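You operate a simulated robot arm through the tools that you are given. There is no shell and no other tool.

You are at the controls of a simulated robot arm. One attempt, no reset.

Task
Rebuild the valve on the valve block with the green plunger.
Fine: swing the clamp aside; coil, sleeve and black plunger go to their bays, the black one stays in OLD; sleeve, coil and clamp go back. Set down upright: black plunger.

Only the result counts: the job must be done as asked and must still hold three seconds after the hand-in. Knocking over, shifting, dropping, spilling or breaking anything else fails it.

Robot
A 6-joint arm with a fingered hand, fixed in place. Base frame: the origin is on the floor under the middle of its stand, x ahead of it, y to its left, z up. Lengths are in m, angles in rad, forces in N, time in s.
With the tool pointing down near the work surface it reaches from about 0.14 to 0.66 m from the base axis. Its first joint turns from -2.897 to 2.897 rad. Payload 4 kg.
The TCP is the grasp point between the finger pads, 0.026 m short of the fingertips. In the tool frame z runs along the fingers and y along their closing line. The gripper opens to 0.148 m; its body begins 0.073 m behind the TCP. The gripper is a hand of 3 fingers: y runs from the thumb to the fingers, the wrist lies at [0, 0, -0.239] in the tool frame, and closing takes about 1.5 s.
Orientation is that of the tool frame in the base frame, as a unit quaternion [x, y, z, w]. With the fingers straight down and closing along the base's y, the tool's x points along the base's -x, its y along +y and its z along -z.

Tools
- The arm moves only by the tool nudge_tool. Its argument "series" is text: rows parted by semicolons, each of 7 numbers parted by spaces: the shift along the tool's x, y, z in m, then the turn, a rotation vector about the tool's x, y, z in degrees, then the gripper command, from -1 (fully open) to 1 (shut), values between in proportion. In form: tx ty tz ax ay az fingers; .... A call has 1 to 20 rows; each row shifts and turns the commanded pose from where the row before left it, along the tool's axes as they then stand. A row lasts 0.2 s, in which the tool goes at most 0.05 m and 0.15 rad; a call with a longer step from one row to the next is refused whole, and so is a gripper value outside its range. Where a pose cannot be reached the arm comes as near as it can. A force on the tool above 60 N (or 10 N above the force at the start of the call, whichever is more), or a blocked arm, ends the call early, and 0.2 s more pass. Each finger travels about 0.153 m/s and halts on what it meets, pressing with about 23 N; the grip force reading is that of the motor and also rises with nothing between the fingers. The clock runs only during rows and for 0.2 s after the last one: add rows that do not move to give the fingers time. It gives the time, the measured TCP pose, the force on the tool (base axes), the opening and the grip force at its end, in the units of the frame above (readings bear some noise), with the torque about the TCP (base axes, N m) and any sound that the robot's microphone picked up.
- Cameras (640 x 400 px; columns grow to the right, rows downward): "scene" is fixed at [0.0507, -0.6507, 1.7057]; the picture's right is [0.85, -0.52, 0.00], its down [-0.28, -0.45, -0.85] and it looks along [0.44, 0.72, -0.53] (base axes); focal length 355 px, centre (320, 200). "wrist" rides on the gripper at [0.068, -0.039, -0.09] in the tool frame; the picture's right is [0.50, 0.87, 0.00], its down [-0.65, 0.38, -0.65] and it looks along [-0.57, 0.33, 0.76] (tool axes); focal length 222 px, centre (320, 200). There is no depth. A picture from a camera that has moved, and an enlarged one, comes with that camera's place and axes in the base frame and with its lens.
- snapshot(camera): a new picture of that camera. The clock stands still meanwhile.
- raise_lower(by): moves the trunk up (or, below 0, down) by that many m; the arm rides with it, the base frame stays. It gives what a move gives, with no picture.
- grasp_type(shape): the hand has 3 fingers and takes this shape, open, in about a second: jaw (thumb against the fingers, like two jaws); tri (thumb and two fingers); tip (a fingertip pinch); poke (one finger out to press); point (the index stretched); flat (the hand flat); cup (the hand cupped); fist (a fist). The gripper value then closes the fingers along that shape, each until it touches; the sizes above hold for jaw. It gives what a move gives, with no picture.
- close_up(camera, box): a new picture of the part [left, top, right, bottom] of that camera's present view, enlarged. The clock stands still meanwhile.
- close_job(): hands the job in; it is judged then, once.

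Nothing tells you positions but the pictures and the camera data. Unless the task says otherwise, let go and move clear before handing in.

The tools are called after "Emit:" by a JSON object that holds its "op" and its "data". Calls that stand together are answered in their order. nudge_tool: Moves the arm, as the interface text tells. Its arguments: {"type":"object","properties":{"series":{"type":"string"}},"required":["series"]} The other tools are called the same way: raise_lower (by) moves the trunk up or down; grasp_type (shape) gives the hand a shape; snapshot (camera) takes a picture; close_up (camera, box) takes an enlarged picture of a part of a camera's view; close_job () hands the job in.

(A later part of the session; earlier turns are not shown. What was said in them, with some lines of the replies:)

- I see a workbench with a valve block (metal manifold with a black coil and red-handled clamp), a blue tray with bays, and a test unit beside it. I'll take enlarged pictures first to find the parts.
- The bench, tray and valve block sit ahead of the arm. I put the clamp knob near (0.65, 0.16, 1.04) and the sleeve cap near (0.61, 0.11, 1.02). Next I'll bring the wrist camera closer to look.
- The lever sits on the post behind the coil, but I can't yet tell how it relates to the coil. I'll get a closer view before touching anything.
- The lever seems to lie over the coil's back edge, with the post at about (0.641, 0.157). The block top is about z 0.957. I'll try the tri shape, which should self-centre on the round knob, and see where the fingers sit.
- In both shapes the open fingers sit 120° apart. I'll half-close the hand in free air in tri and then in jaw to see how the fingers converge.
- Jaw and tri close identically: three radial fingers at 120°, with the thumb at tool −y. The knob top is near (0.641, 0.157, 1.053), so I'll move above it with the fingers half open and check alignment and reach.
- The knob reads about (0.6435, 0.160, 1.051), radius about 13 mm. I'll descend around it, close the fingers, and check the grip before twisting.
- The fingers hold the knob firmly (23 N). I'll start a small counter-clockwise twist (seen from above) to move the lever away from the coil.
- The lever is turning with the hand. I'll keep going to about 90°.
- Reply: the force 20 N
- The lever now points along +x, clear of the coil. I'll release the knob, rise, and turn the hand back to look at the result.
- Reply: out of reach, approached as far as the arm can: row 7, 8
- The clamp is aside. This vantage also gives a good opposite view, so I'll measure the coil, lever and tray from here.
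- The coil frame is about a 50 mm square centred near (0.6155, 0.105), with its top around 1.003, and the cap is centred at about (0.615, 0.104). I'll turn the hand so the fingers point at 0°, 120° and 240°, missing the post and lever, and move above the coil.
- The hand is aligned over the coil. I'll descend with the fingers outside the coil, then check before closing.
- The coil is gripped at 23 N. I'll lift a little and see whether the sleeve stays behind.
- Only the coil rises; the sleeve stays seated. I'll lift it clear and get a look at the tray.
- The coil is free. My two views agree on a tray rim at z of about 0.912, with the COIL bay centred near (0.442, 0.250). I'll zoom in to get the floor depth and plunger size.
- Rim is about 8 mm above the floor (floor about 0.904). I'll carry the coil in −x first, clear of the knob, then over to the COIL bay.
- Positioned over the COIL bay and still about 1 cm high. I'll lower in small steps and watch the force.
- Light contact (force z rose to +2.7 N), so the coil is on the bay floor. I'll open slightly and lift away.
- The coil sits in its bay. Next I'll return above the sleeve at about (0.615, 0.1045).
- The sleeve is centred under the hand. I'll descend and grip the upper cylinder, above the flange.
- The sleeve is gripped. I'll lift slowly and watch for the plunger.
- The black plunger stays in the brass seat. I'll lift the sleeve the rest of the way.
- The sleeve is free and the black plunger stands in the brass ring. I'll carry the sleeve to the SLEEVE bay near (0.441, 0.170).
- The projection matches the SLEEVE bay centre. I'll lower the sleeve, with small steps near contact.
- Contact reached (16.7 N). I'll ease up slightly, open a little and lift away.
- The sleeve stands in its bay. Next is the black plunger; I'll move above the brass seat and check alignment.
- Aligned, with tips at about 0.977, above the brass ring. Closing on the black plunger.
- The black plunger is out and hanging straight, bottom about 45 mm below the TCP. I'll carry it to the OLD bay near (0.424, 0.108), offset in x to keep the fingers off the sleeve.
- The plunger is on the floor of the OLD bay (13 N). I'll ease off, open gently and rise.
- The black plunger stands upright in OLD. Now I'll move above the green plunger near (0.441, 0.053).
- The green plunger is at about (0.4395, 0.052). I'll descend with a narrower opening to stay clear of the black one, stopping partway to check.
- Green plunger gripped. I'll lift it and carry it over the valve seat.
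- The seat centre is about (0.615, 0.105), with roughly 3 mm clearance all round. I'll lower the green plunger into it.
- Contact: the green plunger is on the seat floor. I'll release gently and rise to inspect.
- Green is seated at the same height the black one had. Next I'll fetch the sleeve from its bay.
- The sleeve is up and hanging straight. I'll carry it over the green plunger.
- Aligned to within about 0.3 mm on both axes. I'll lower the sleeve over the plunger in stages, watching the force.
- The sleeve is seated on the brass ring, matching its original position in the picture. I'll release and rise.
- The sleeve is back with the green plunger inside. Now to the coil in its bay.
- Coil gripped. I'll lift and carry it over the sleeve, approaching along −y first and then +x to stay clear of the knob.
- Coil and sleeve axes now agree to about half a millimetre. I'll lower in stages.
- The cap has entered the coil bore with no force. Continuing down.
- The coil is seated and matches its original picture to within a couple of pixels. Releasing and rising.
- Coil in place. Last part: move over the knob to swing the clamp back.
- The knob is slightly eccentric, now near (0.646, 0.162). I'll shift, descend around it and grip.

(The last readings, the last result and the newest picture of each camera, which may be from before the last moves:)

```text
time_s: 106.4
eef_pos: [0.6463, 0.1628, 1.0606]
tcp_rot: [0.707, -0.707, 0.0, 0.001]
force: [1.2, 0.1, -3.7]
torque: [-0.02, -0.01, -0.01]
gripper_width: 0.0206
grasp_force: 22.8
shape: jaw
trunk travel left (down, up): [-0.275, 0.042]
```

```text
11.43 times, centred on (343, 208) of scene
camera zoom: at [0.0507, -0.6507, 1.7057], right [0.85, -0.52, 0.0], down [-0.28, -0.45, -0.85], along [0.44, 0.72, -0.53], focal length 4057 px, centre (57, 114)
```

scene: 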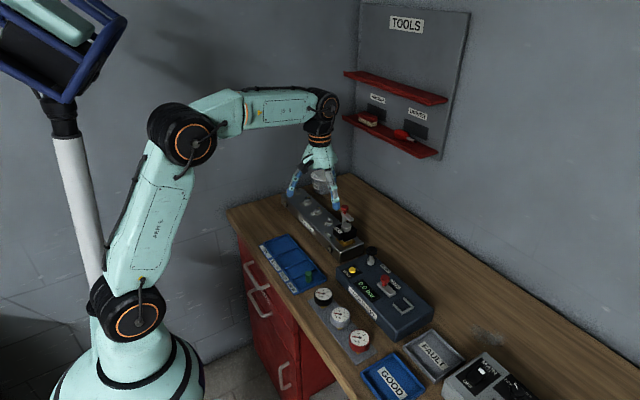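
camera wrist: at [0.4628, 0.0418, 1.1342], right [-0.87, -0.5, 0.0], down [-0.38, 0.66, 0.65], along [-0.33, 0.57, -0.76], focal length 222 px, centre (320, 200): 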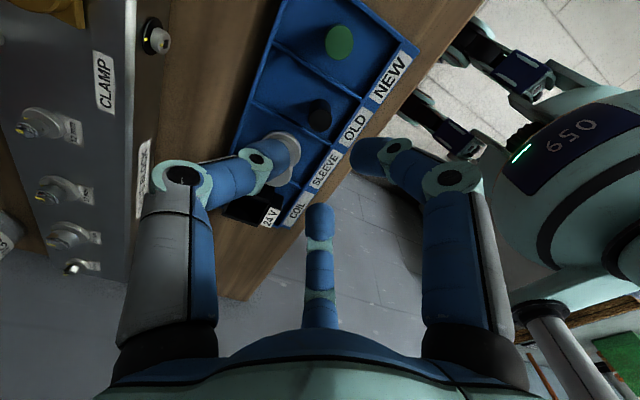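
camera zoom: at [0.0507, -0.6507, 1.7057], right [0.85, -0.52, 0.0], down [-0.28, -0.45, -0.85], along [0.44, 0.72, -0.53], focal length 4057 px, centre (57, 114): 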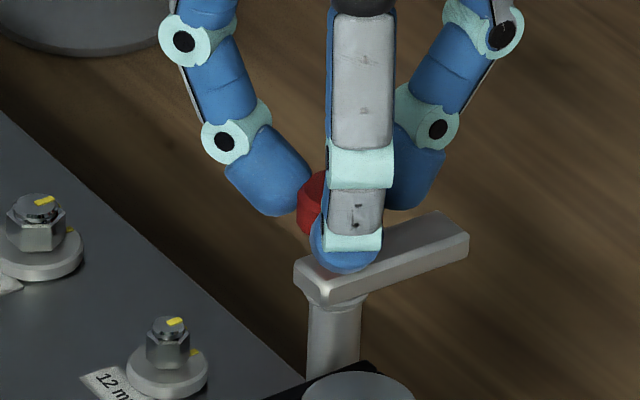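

Gripped. I'll twist clockwise (seen from above) in two stages, checking forces halfway.

Emit:
{"op": "nudge_tool", "data": {"series": "0 0 0 0 0 6 1; 0 0 0 0 0 8 1; 0 0 0 0 0 8 1; 0 0 0 0 0 8 1; 0 0 0 0 0 8 1; 0 0 0 0 0 0 1"}}

Emit:
{"op": "close_up", "data": {"camera": "scene", "box": [315, 190, 371, 235]}}

Emit:
{"op": "close_up", "data": {"camera": "wrist", "box": [220, 60, 420, 230]}}

```text
time_s: 107.8
eef_pos: [0.647, 0.1621, 1.0607]
tcp_rot: [-0.437, 0.899, 0.0, 0.0]
force: [1.3, 0.6, -4.6]
torque: [-0.02, -0.03, 0.01]
gripper_width: 0.0204
grasp_force: 23.0
shape: jaw
trunk travel left (down, up): [-0.275, 0.042]
```

```text
8.89 times, centred on (343, 212) of scene
camera zoom: at [0.0507, -0.6507, 1.7057], right [0.85, -0.52, 0.0], down [-0.28, -0.45, -0.85], along [0.44, 0.72, -0.53], focal length 3156 px, centre (116, 89)
```

zoom: 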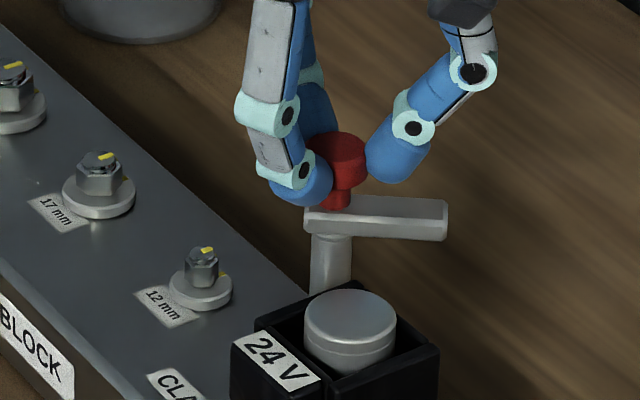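

```text
2.35 times, centred on (320, 145) of wrist
camera zoom: at [0.6362, 0.0854, 1.1498], right [-0.99, 0.14, 0.0], down [0.11, 0.75, 0.65], along [0.09, 0.65, -0.76], focal length 523 px, centre (320, 329)
```

zoom: 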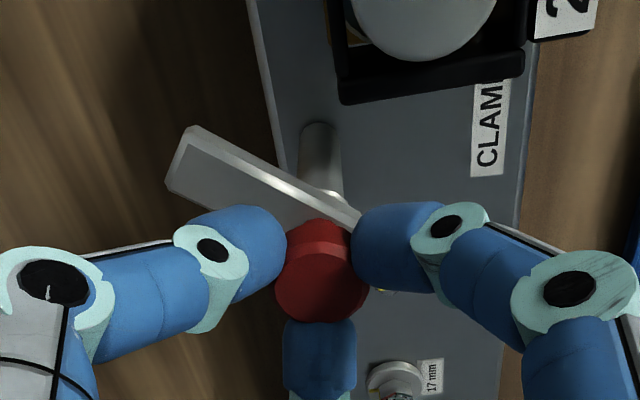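

Emit:
{"op": "nudge_tool", "data": {"series": "0 0 0 0 0 8 1; 0 0 0 0 0 8 1; 0 0 0 0 0 8 1; 0 0 0 0 0 8 1; 0 0 0 0 0 8 1; 0 0 0 0 0 0 1"}}

Emit:
{"op": "close_up", "data": {"camera": "scene", "box": [310, 190, 390, 240]}}

Emit:
{"op": "close_up", "data": {"camera": "wrist", "box": [240, 110, 400, 230]}}

```text
time_s: 109.2
eef_pos: [0.6477, 0.1629, 1.0608]
tcp_rot: [-0.103, 0.995, 0.0, 0.001]
force: [2.4, -0.5, -3.9]
torque: [0.01, -0.05, 0.02]
gripper_width: 0.0209
grasp_force: 23.3
shape: jaw
trunk travel left (down, up): [-0.275, 0.042]
```

```text
8.00 times, centred on (350, 215) of scene
camera zoom: at [0.0507, -0.6507, 1.7057], right [0.85, -0.52, 0.0], down [-0.28, -0.45, -0.85], along [0.44, 0.72, -0.53], focal length 2840 px, centre (80, 80)
```

zoom: 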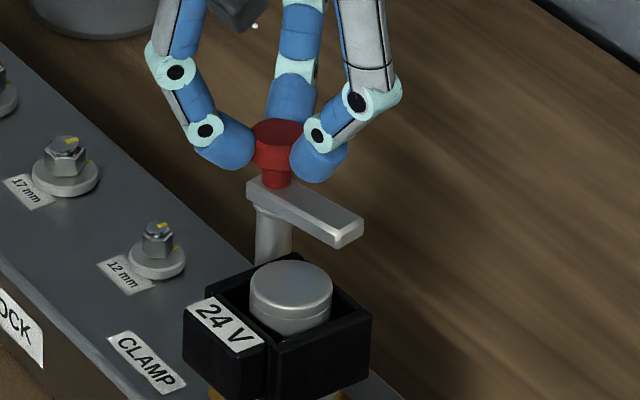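

```text
3.33 times, centred on (320, 170) of wrist
camera zoom: at [0.5893, 0.1105, 1.1499], right [-0.67, 0.74, 0.0], down [0.56, 0.51, 0.65], along [0.49, 0.44, -0.76], focal length 740 px, centre (320, 300)
```

zoom: 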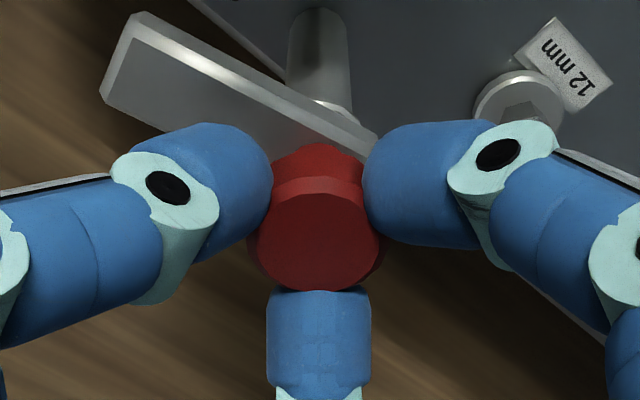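

Emit:
{"op": "nudge_tool", "data": {"series": "0 0 0 0 0 4 1; 0 0 0 0 0 4 1; 0 0 0 0 0 0 1; 0 0 0 0 0 0 1"}}

Emit:
{"op": "close_up", "data": {"camera": "scene", "box": [310, 190, 390, 240]}}

Emit:
{"op": "close_up", "data": {"camera": "scene", "box": [322, 197, 362, 222]}}

```text
time_s: 110.2
eef_pos: [0.6463, 0.1628, 1.0612]
tcp_rot: [-0.034, 0.999, 0.0, 0.0]
force: [0.0, -0.9, -6.2]
torque: [-0.02, -0.03, -0.02]
gripper_width: 0.0207
grasp_force: 23.2
shape: jaw
trunk travel left (down, up): [-0.275, 0.042]
```

```text
8.00 times, centred on (350, 215) of scene
camera zoom: at [0.0507, -0.6507, 1.7057], right [0.85, -0.52, 0.0], down [-0.28, -0.45, -0.85], along [0.44, 0.72, -0.53], focal length 2840 px, centre (80, 80)
```

zoom: 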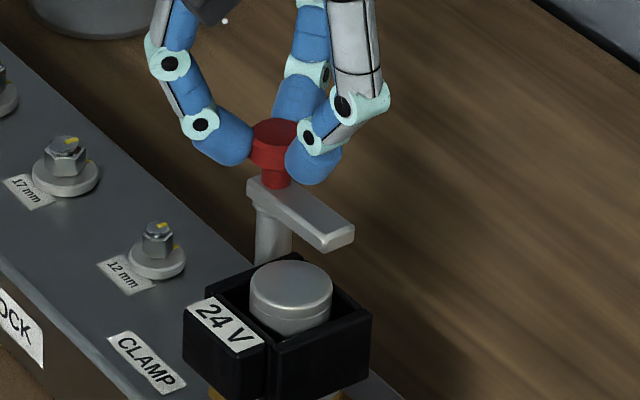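

```text
16.00 times, centred on (342, 210) of scene
camera zoom: at [0.0507, -0.6507, 1.7057], right [0.85, -0.52, 0.0], down [-0.28, -0.45, -0.85], along [0.44, 0.72, -0.53], focal length 5680 px, centre (-32, 48)
```

zoom: 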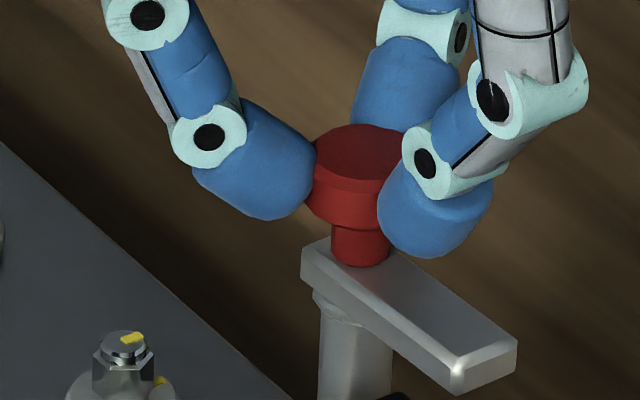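

The lever is about 4–5° short of its original picture. I'll add that and compare again.

Emit:
{"op": "nudge_tool", "data": {"series": "0 0 0 0 0 2.5 1; 0 0 0 0 0 2 1; 0 0 0 0 0 0 1; 0 0 0 0 0 0 1"}}

Emit:
{"op": "close_up", "data": {"camera": "scene", "box": [322, 197, 362, 222]}}

```text
time_s: 111.2
eef_pos: [0.6463, 0.1623, 1.0608]
tcp_rot: [0.005, 1.0, 0.0, 0.0]
force: [0.4, -1.1, -6.0]
torque: [-0.03, -0.01, 0.03]
gripper_width: 0.0206
grasp_force: 22.7
shape: jaw
trunk travel left (down, up): [-0.275, 0.042]
```

```text
16.00 times, centred on (342, 210) of scene
camera zoom: at [0.0507, -0.6507, 1.7057], right [0.85, -0.52, 0.0], down [-0.28, -0.45, -0.85], along [0.44, 0.72, -0.53], focal length 5680 px, centre (-32, 48)
```

zoom: 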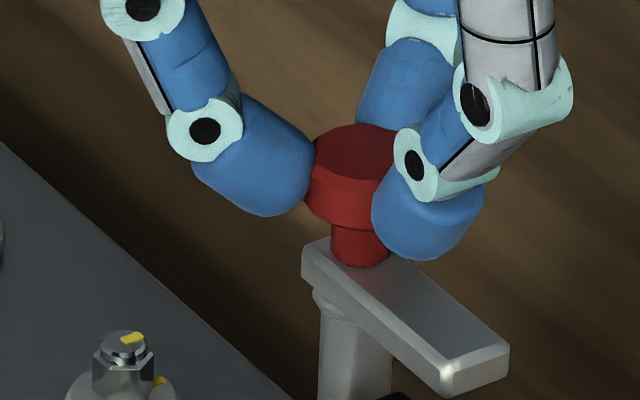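

The lever now matches its original picture exactly. I'll release the knob and rise straight up.

Emit:
{"op": "nudge_tool", "data": {"series": "0 0 0 0 0 0 0.7; 0 0 0 0 0 0 0.5; 0 0 0 0 0 0 0.2; 0 0 0 0 0 0 0; 0 0 0 0 0 0 0; 0 0 -0.01 0 0 0 0; 0 0 -0.015 0 0 0 0; 0.005 0 -0.02 0 0 0 0; 0.02 0 -0.02 0 0 0 0; 0.03 0 -0.02 0 0 0 0; 0.04 0 -0.02 0 0 0 0; 0 0 0 0 0 0 0"}}

Emit:
{"op": "close_up", "data": {"camera": "scene", "box": [322, 197, 362, 222]}}

Emit:
{"op": "close_up", "data": {"camera": "scene", "box": [310, 190, 390, 240]}}

Emit:
{"op": "snapshot", "data": {"camera": "wrist"}}

Emit:
{"op": "close_up", "data": {"camera": "scene", "box": [250, 215, 350, 290]}}

```text
time_s: 113.8
eef_pos: [0.5492, 0.1652, 1.1664]
tcp_rot: [0.004, 1.0, 0.0, 0.001]
force: [0.8, -0.1, 0.8]
torque: [0.02, 0.01, 0.0]
gripper_width: 0.0735
grasp_force: 0.0
shape: jaw
trunk travel left (down, up): [-0.275, 0.042]
```

```text
16.00 times, centred on (342, 210) of scene
camera zoom: at [0.0507, -0.6507, 1.7057], right [0.85, -0.52, 0.0], down [-0.28, -0.45, -0.85], along [0.44, 0.72, -0.53], focal length 5680 px, centre (-32, 48)
```

zoom: 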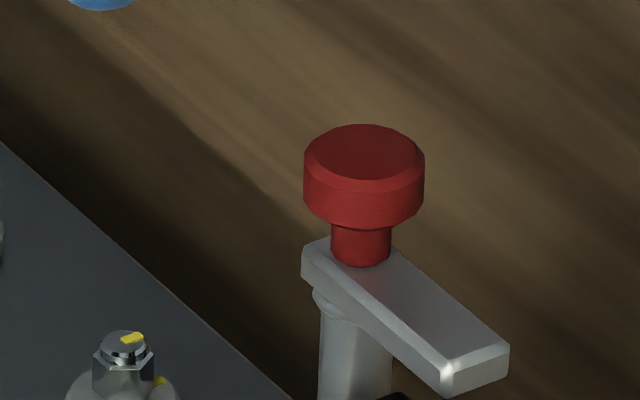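

```text
8.00 times, centred on (350, 215) of scene
camera zoom: at [0.0507, -0.6507, 1.7057], right [0.85, -0.52, 0.0], down [-0.28, -0.45, -0.85], along [0.44, 0.72, -0.53], focal length 2840 px, centre (80, 80)
```

zoom: 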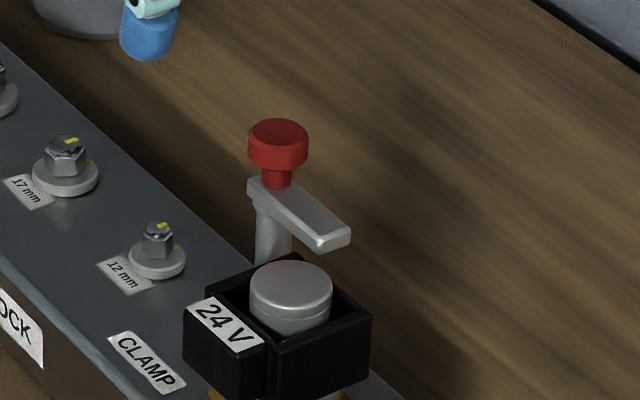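

```text
taken
camera wrist: at [0.483, 0.1259, 1.2553], right [-0.49, 0.87, 0.0], down [0.66, 0.37, 0.65], along [0.57, 0.32, -0.76], focal length 222 px, centre (320, 200)
```

wrist: 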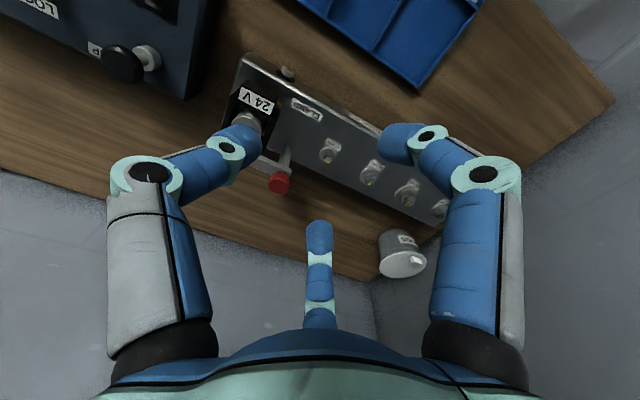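

```text
5.33 times, centred on (300, 252) of scene
camera zoom: at [0.0507, -0.6507, 1.7057], right [0.85, -0.52, 0.0], down [-0.28, -0.45, -0.85], along [0.44, 0.72, -0.53], focal length 1893 px, centre (427, -80)
```

zoom: 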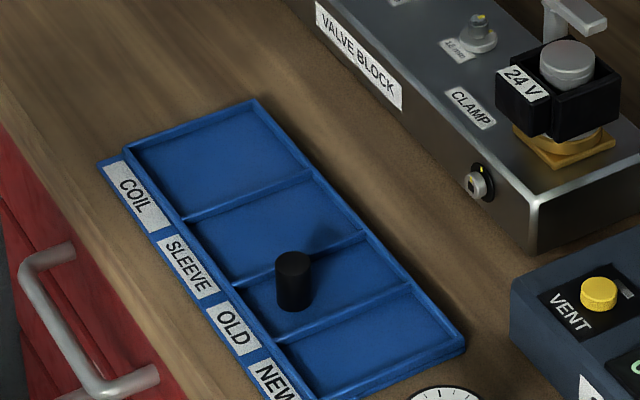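

Everything matches the start picture, with black upright in OLD and green under the sleeve. I'll retract the arm well clear and take a last look before handing in.

Emit:
{"op": "nudge_tool", "data": {"series": "0.035 0 -0.03 0 0 0 -0.5; 0.035 0 -0.03 0 0 0 -0.5; 0.035 0 -0.03 0 0 0 -0.5; 0.035 0 -0.03 0 0 0 -0.5; 0.035 0 -0.03 0 0 0 -0.5; 0 0 0 0 0 0 -0.5; 0 0 0 0 0 0 -0.5"}}

Emit:
{"op": "snapshot", "data": {"camera": "scene"}}

Emit:
{"op": "close_up", "data": {"camera": "scene", "box": [240, 160, 400, 290]}}

Emit:
{"op": "close_up", "data": {"camera": "wrist", "box": [180, 40, 400, 260]}}

```text
time_s: 115.4
eef_pos: [0.3759, 0.1647, 1.3152]
tcp_rot: [0.004, 1.0, 0.0, 0.0]
force: [-0.5, 0.5, -1.2]
torque: [0.01, 0.01, -0.02]
gripper_width: 0.1106
grasp_force: 0.1
shape: jaw
trunk travel left (down, up): [-0.275, 0.042]
```

```text
taken
```

scene: 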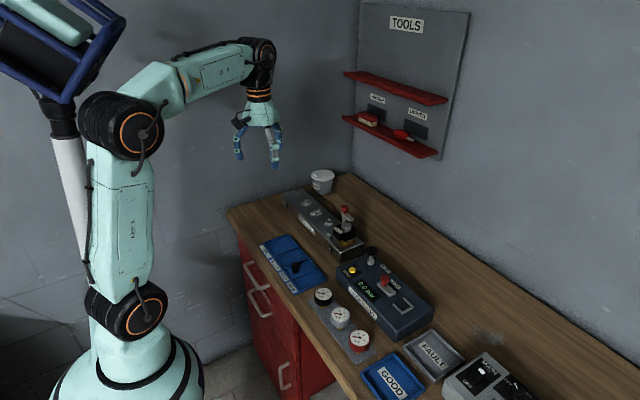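

```text
3.08 times, centred on (320, 225) of scene
camera zoom: at [0.0507, -0.6507, 1.7057], right [0.85, -0.52, 0.0], down [-0.28, -0.45, -0.85], along [0.44, 0.72, -0.53], focal length 1092 px, centre (320, 123)
```

zoom: 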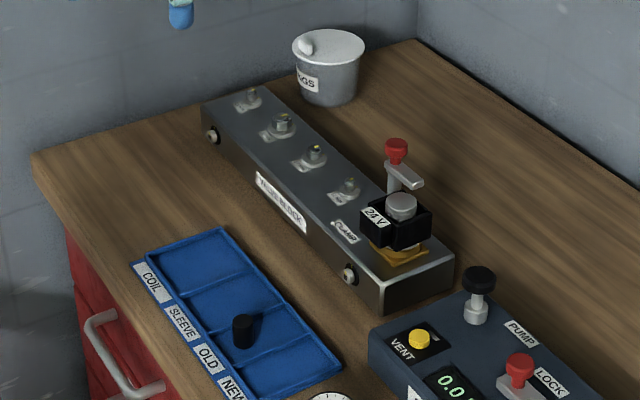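

```text
1.82 times, centred on (290, 150) of wrist
camera zoom: at [0.3088, 0.1261, 1.4044], right [-0.49, 0.87, 0.0], down [0.66, 0.37, 0.65], along [0.57, 0.32, -0.76], focal length 404 px, centre (374, 291)
```

zoom: 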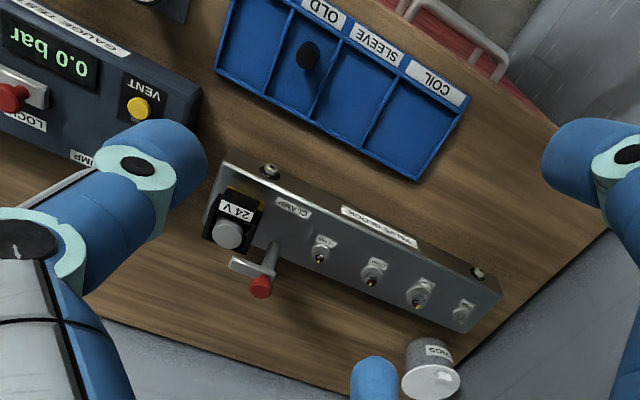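

The rebuilt valve has its coil and clamp back in their original positions. The black plunger stands upright in OLD, the NEW, SLEEVE and COIL bays are empty, and the arm is clear. Handing in.

Emit:
{"op": "close_job", "data": {}}

```text
The job is handed in.
```

The valve on the block is rebuilt with the green plunger, and I've handed the job in. The result hasn't come back yet.

- **Plungers:** the green one is in the brass seat, at the height the black one had. The black one stands upright in OLD.
- **Sleeve and coil:** both went to their bays and came back. In the scene pictures they sit where they started, to within a couple of pixels.
- **Clamp:** it is swung back to the angle it had at the start. I took that as the closed position, because the lever lay over the coil's back edge when I began.
- **Everything else:** in the last pictures nothing looks knocked over, dropped or shifted. The hand had let go and the arm was clear before I handed in.
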